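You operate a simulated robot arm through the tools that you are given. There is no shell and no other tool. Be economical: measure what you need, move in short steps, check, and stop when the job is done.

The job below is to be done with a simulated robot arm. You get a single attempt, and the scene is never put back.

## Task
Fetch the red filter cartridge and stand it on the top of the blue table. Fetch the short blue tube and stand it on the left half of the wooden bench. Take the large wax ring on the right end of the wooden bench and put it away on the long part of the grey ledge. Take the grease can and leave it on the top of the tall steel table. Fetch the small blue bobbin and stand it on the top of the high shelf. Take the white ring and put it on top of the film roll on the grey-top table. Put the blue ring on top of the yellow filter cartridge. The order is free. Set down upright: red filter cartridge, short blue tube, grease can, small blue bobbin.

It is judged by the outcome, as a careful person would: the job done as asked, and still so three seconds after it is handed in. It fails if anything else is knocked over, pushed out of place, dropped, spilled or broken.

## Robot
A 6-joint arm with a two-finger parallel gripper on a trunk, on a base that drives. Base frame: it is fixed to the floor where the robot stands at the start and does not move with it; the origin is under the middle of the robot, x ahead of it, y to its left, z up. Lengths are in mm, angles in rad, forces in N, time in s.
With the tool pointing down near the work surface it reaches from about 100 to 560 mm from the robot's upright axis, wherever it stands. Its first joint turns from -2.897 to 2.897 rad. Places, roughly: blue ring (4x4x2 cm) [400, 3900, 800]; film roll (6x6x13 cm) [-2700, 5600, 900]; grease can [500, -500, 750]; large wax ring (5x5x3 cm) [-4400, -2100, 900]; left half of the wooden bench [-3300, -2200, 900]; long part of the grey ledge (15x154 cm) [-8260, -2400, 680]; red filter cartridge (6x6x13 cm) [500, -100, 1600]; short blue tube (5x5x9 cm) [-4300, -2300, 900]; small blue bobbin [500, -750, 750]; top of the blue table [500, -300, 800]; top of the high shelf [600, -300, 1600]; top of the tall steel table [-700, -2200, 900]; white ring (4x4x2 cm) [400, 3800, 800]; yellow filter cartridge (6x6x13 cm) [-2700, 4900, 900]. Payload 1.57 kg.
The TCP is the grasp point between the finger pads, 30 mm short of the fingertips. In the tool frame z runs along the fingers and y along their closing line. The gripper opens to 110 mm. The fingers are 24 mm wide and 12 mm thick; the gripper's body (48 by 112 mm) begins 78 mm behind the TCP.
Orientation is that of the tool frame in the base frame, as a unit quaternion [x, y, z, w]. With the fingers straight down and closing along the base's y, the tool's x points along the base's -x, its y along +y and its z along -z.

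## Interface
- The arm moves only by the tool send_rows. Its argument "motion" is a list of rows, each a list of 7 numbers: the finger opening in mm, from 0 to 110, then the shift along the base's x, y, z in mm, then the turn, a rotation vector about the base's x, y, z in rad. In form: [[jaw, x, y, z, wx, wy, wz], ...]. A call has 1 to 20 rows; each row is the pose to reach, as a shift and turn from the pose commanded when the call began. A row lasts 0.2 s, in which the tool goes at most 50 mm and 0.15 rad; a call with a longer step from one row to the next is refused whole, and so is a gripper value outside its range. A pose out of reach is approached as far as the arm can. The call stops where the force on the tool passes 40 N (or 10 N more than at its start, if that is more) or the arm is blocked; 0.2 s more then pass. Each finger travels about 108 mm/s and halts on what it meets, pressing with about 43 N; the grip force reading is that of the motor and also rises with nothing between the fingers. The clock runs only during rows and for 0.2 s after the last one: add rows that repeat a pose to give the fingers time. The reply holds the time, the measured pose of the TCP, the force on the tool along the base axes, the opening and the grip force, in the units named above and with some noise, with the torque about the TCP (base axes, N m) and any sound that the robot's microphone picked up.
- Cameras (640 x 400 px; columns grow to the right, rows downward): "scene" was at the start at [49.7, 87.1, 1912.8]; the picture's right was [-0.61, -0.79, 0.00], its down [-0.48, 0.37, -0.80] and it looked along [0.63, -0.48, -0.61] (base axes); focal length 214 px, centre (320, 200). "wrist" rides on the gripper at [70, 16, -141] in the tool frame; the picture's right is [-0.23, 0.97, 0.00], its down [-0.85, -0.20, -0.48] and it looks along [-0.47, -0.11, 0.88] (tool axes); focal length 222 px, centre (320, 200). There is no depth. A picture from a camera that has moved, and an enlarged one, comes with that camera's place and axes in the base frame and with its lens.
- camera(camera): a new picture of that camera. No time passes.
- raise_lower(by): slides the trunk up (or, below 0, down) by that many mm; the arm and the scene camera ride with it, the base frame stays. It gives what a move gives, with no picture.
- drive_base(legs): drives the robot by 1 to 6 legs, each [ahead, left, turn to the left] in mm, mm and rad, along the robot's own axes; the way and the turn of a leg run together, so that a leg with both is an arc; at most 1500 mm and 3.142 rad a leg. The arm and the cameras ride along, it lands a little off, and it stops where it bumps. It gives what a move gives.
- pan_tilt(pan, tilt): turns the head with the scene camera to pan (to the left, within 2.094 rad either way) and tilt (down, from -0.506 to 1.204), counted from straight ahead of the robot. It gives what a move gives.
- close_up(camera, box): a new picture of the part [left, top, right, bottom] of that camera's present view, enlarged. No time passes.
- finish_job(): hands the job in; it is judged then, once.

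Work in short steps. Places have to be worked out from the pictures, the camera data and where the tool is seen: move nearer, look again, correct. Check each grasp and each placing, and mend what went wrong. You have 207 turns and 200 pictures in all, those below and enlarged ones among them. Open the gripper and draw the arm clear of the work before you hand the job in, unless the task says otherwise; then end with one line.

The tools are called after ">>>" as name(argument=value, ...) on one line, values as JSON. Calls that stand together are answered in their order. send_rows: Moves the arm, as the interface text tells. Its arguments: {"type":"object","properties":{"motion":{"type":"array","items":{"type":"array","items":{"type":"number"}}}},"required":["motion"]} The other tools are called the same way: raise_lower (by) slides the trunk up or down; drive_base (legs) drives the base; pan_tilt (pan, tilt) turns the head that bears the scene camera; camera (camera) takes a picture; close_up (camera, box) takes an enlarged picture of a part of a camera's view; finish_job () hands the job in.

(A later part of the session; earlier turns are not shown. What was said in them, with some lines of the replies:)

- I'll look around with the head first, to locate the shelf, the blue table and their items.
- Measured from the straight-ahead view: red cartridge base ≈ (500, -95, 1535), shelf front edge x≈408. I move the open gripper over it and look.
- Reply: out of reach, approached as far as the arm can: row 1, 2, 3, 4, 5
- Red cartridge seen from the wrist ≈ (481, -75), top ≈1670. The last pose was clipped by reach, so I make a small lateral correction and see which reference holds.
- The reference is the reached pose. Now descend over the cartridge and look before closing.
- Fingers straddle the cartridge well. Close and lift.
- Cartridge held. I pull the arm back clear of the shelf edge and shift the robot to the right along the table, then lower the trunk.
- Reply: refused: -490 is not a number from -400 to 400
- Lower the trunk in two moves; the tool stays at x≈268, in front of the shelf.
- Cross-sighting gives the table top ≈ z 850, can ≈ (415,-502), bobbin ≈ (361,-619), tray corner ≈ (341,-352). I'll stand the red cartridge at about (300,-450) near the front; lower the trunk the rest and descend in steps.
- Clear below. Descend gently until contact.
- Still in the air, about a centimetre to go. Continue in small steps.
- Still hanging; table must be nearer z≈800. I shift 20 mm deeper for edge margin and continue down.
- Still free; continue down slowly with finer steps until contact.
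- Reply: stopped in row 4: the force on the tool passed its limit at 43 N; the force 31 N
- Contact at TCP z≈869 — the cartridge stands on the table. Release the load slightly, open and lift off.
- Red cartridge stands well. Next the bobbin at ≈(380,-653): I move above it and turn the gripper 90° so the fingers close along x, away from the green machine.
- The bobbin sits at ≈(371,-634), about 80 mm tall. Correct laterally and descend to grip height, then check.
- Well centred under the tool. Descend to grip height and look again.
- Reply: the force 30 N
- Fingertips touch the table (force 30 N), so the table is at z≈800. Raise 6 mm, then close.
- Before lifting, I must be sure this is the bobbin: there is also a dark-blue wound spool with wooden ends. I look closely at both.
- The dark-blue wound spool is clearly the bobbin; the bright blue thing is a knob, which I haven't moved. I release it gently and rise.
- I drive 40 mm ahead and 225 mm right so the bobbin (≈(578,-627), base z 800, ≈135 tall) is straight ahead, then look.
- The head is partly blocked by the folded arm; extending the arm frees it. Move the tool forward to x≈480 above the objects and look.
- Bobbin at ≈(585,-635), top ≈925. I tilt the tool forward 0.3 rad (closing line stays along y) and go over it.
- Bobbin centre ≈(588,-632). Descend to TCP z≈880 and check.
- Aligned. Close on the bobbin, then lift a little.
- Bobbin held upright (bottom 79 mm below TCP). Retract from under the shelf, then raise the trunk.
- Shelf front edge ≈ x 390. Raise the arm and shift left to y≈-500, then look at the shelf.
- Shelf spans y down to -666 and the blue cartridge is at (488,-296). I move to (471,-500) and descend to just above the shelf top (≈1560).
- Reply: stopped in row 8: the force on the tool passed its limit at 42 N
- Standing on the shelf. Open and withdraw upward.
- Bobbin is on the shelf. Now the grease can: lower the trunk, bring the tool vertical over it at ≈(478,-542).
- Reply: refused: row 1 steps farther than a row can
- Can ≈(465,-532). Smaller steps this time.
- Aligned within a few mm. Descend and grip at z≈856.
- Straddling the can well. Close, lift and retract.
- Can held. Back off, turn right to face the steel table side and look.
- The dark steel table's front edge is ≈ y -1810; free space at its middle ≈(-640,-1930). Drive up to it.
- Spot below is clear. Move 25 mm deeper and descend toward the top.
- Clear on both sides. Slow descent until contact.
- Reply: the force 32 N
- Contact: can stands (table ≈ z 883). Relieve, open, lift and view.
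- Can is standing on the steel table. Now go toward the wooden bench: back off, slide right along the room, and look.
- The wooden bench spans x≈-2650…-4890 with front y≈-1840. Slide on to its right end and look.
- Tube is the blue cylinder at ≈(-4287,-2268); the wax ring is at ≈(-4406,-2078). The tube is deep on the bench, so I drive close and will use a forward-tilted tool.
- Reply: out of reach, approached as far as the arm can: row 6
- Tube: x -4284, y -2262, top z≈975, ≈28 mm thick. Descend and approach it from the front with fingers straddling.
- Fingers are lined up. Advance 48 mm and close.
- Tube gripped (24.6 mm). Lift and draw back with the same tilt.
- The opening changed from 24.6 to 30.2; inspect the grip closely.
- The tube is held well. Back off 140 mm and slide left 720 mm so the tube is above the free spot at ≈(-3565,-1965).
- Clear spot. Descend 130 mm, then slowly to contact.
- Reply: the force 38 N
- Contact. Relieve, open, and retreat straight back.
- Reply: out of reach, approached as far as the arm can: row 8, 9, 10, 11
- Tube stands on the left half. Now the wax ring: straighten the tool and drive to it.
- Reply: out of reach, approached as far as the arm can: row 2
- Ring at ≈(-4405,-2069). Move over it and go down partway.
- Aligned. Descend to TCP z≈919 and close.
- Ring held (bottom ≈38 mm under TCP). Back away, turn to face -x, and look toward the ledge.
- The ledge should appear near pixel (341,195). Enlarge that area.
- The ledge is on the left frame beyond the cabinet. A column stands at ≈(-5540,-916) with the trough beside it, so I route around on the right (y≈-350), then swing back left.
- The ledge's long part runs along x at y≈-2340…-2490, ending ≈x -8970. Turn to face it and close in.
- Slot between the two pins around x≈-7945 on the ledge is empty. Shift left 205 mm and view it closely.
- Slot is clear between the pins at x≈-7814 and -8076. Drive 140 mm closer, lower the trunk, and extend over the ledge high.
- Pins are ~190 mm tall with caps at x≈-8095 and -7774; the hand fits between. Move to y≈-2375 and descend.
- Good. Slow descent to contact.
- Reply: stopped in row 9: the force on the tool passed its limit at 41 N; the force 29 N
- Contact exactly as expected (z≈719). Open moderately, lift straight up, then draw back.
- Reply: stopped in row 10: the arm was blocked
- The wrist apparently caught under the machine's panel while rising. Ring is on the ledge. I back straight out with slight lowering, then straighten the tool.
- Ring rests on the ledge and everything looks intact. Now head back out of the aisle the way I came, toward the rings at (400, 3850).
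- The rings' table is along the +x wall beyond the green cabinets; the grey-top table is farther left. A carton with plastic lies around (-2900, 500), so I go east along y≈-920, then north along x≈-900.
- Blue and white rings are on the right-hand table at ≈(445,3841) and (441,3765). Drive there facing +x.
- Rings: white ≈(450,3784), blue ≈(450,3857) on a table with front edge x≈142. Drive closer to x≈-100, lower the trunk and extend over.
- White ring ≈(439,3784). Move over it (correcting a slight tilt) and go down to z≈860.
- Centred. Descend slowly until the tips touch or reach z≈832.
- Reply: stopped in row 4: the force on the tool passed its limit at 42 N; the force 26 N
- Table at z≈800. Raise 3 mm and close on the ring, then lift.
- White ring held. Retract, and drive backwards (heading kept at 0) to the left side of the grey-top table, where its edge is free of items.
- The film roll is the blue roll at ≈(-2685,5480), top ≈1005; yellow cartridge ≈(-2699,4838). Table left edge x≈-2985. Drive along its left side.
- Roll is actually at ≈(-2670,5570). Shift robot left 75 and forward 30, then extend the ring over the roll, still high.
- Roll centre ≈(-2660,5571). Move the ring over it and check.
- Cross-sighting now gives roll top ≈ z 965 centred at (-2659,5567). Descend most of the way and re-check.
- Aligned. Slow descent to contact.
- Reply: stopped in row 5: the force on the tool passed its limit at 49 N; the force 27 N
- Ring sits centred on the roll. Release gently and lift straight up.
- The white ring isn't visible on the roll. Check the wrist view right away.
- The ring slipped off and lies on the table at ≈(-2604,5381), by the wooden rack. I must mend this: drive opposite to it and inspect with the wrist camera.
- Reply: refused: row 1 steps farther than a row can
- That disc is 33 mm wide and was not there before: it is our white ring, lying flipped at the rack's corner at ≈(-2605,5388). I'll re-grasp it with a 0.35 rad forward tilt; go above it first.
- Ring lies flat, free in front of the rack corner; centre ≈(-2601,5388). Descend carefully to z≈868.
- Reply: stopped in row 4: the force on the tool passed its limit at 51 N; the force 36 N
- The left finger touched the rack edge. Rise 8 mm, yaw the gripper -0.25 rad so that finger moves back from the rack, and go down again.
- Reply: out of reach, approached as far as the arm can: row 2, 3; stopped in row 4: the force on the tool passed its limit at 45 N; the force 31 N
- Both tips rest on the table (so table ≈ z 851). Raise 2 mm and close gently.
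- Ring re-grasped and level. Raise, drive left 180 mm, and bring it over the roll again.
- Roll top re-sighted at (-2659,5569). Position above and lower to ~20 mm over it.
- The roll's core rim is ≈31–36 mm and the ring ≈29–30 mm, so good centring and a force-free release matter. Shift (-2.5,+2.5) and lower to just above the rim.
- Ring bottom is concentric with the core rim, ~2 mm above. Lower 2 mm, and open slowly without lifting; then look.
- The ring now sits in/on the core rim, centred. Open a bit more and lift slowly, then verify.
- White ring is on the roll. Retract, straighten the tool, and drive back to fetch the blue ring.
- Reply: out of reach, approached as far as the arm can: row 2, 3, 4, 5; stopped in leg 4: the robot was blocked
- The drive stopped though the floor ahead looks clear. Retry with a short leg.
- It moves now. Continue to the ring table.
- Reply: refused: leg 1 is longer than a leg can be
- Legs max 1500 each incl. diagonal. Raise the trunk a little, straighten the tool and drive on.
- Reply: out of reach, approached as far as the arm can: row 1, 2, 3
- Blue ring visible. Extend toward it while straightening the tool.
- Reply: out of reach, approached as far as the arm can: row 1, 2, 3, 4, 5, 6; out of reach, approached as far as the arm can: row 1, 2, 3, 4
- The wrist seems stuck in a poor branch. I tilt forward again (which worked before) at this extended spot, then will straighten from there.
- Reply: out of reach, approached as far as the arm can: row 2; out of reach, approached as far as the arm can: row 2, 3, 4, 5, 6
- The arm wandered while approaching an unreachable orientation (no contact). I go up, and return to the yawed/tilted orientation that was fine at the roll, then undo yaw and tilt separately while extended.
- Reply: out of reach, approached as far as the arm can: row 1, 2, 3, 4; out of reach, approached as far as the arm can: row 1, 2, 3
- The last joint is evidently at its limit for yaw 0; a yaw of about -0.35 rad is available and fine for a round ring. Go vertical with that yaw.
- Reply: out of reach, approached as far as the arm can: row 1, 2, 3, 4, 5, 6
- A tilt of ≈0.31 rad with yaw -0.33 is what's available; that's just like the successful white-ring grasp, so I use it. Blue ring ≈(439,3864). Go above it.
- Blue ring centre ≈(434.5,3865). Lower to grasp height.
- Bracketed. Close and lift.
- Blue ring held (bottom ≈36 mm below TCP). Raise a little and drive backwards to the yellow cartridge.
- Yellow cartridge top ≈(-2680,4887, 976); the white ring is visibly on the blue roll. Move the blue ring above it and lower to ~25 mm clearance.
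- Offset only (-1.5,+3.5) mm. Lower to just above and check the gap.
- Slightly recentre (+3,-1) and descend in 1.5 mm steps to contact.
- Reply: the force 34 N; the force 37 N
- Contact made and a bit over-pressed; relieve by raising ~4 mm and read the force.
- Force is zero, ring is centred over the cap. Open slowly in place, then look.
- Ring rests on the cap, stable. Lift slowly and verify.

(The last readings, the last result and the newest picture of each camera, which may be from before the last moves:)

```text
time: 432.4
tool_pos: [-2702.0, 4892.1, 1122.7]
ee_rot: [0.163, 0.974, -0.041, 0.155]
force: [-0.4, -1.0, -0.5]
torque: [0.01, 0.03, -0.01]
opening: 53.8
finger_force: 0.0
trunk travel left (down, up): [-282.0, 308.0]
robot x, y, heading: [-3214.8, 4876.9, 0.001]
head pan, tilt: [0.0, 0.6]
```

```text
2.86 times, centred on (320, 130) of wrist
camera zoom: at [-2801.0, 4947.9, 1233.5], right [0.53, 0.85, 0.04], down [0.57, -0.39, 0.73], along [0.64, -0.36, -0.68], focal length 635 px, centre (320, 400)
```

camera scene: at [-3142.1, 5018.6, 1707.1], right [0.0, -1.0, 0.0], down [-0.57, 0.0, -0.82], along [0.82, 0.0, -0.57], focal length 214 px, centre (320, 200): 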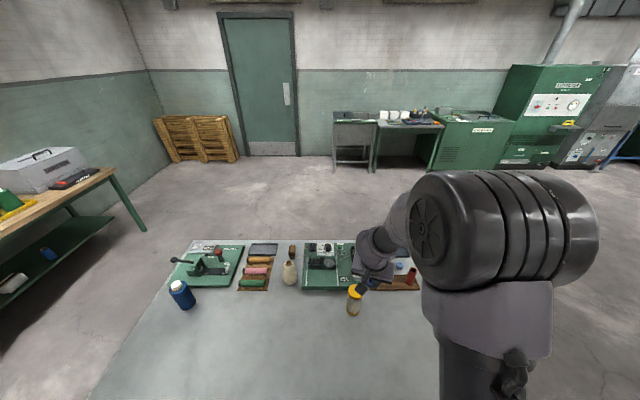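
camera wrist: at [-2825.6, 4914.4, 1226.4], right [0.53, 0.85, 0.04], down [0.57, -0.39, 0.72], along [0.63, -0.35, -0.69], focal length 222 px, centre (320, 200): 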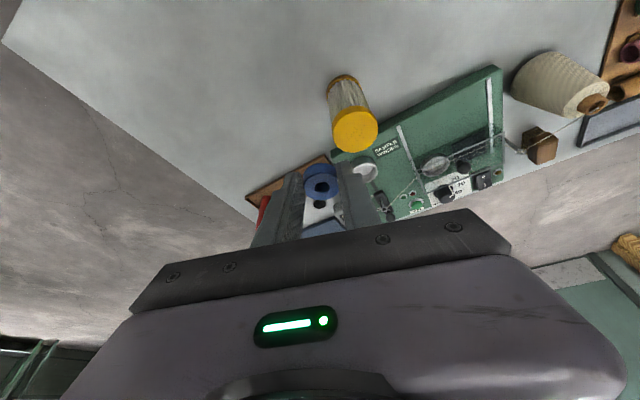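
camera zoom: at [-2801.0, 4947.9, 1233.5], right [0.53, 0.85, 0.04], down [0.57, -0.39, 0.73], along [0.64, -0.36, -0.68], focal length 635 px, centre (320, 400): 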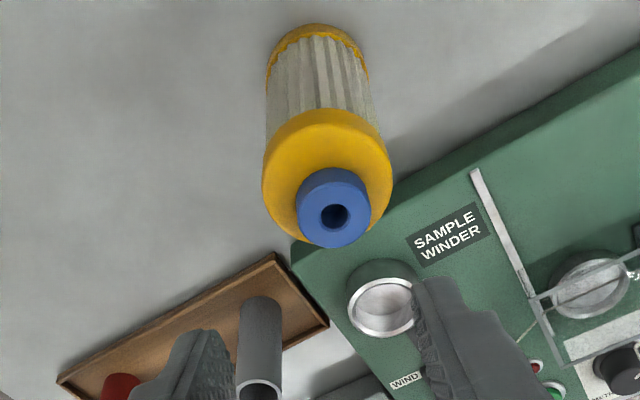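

Blue ring is on the yellow cartridge. Back away and verify both rings in one view.

>>> drive_base(legs=[[-300, 0, 0]])

>>> pan_tilt(pan=0.25, tilt=0.5)

>>> close_up(camera="scene", box=[220, 180, 440, 330])

```text
time: 434.5
tool_pos: [-3001.4, 4890.6, 1121.9]
ee_rot: [0.164, 0.973, -0.042, 0.155]
force: [-0.1, -0.5, 0.3]
torque: [-0.03, -0.02, 0.02]
opening: 54.1
finger_force: 0.1
trunk travel left (down, up): [-282.0, 308.0]
robot x, y, heading: [-3509.7, 4878.9, 0.001]
head pan, tilt: [0.0, 0.6]
```

```text
time: 435.2
tool_pos: [-3000.5, 4891.3, 1121.4]
ee_rot: [0.164, 0.973, -0.041, 0.154]
force: [-1.1, 0.0, 0.0]
torque: [0.0, 0.03, -0.01]
opening: 54.0
finger_force: 0.0
trunk travel left (down, up): [-282.0, 308.0]
robot x, y, heading: [-3510.8, 4878.8, 0.0]
head pan, tilt: [0.25, 0.499]
```

```text
2.67 times, centred on (330, 255) of scene
camera zoom: at [-3442.5, 5041.3, 1716.2], right [0.25, -0.97, 0.0], down [-0.46, -0.12, -0.88], along [0.85, 0.22, -0.48], focal length 572 px, centre (293, 53)
```

zoom: 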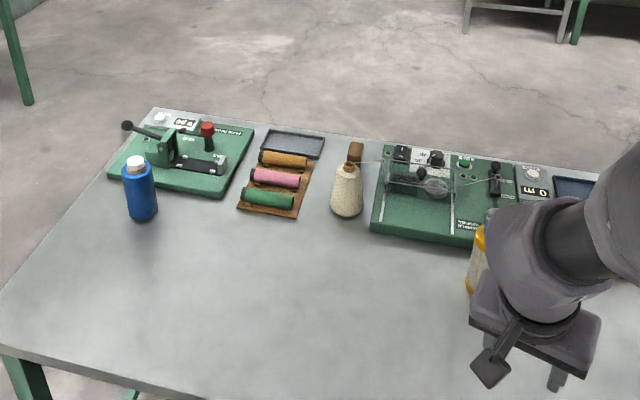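

Both rings are in place (white on the film roll, blue on the yellow cartridge). The arm is clear and the gripper open, so I hand in.

>>> finish_job()

```text
The job is handed in.
```

I finished and handed in all seven placements, but the white ring fell off the film roll on the first try. I picked it up from the grey-top table and set it back on the roll. The last picture shows it in place.
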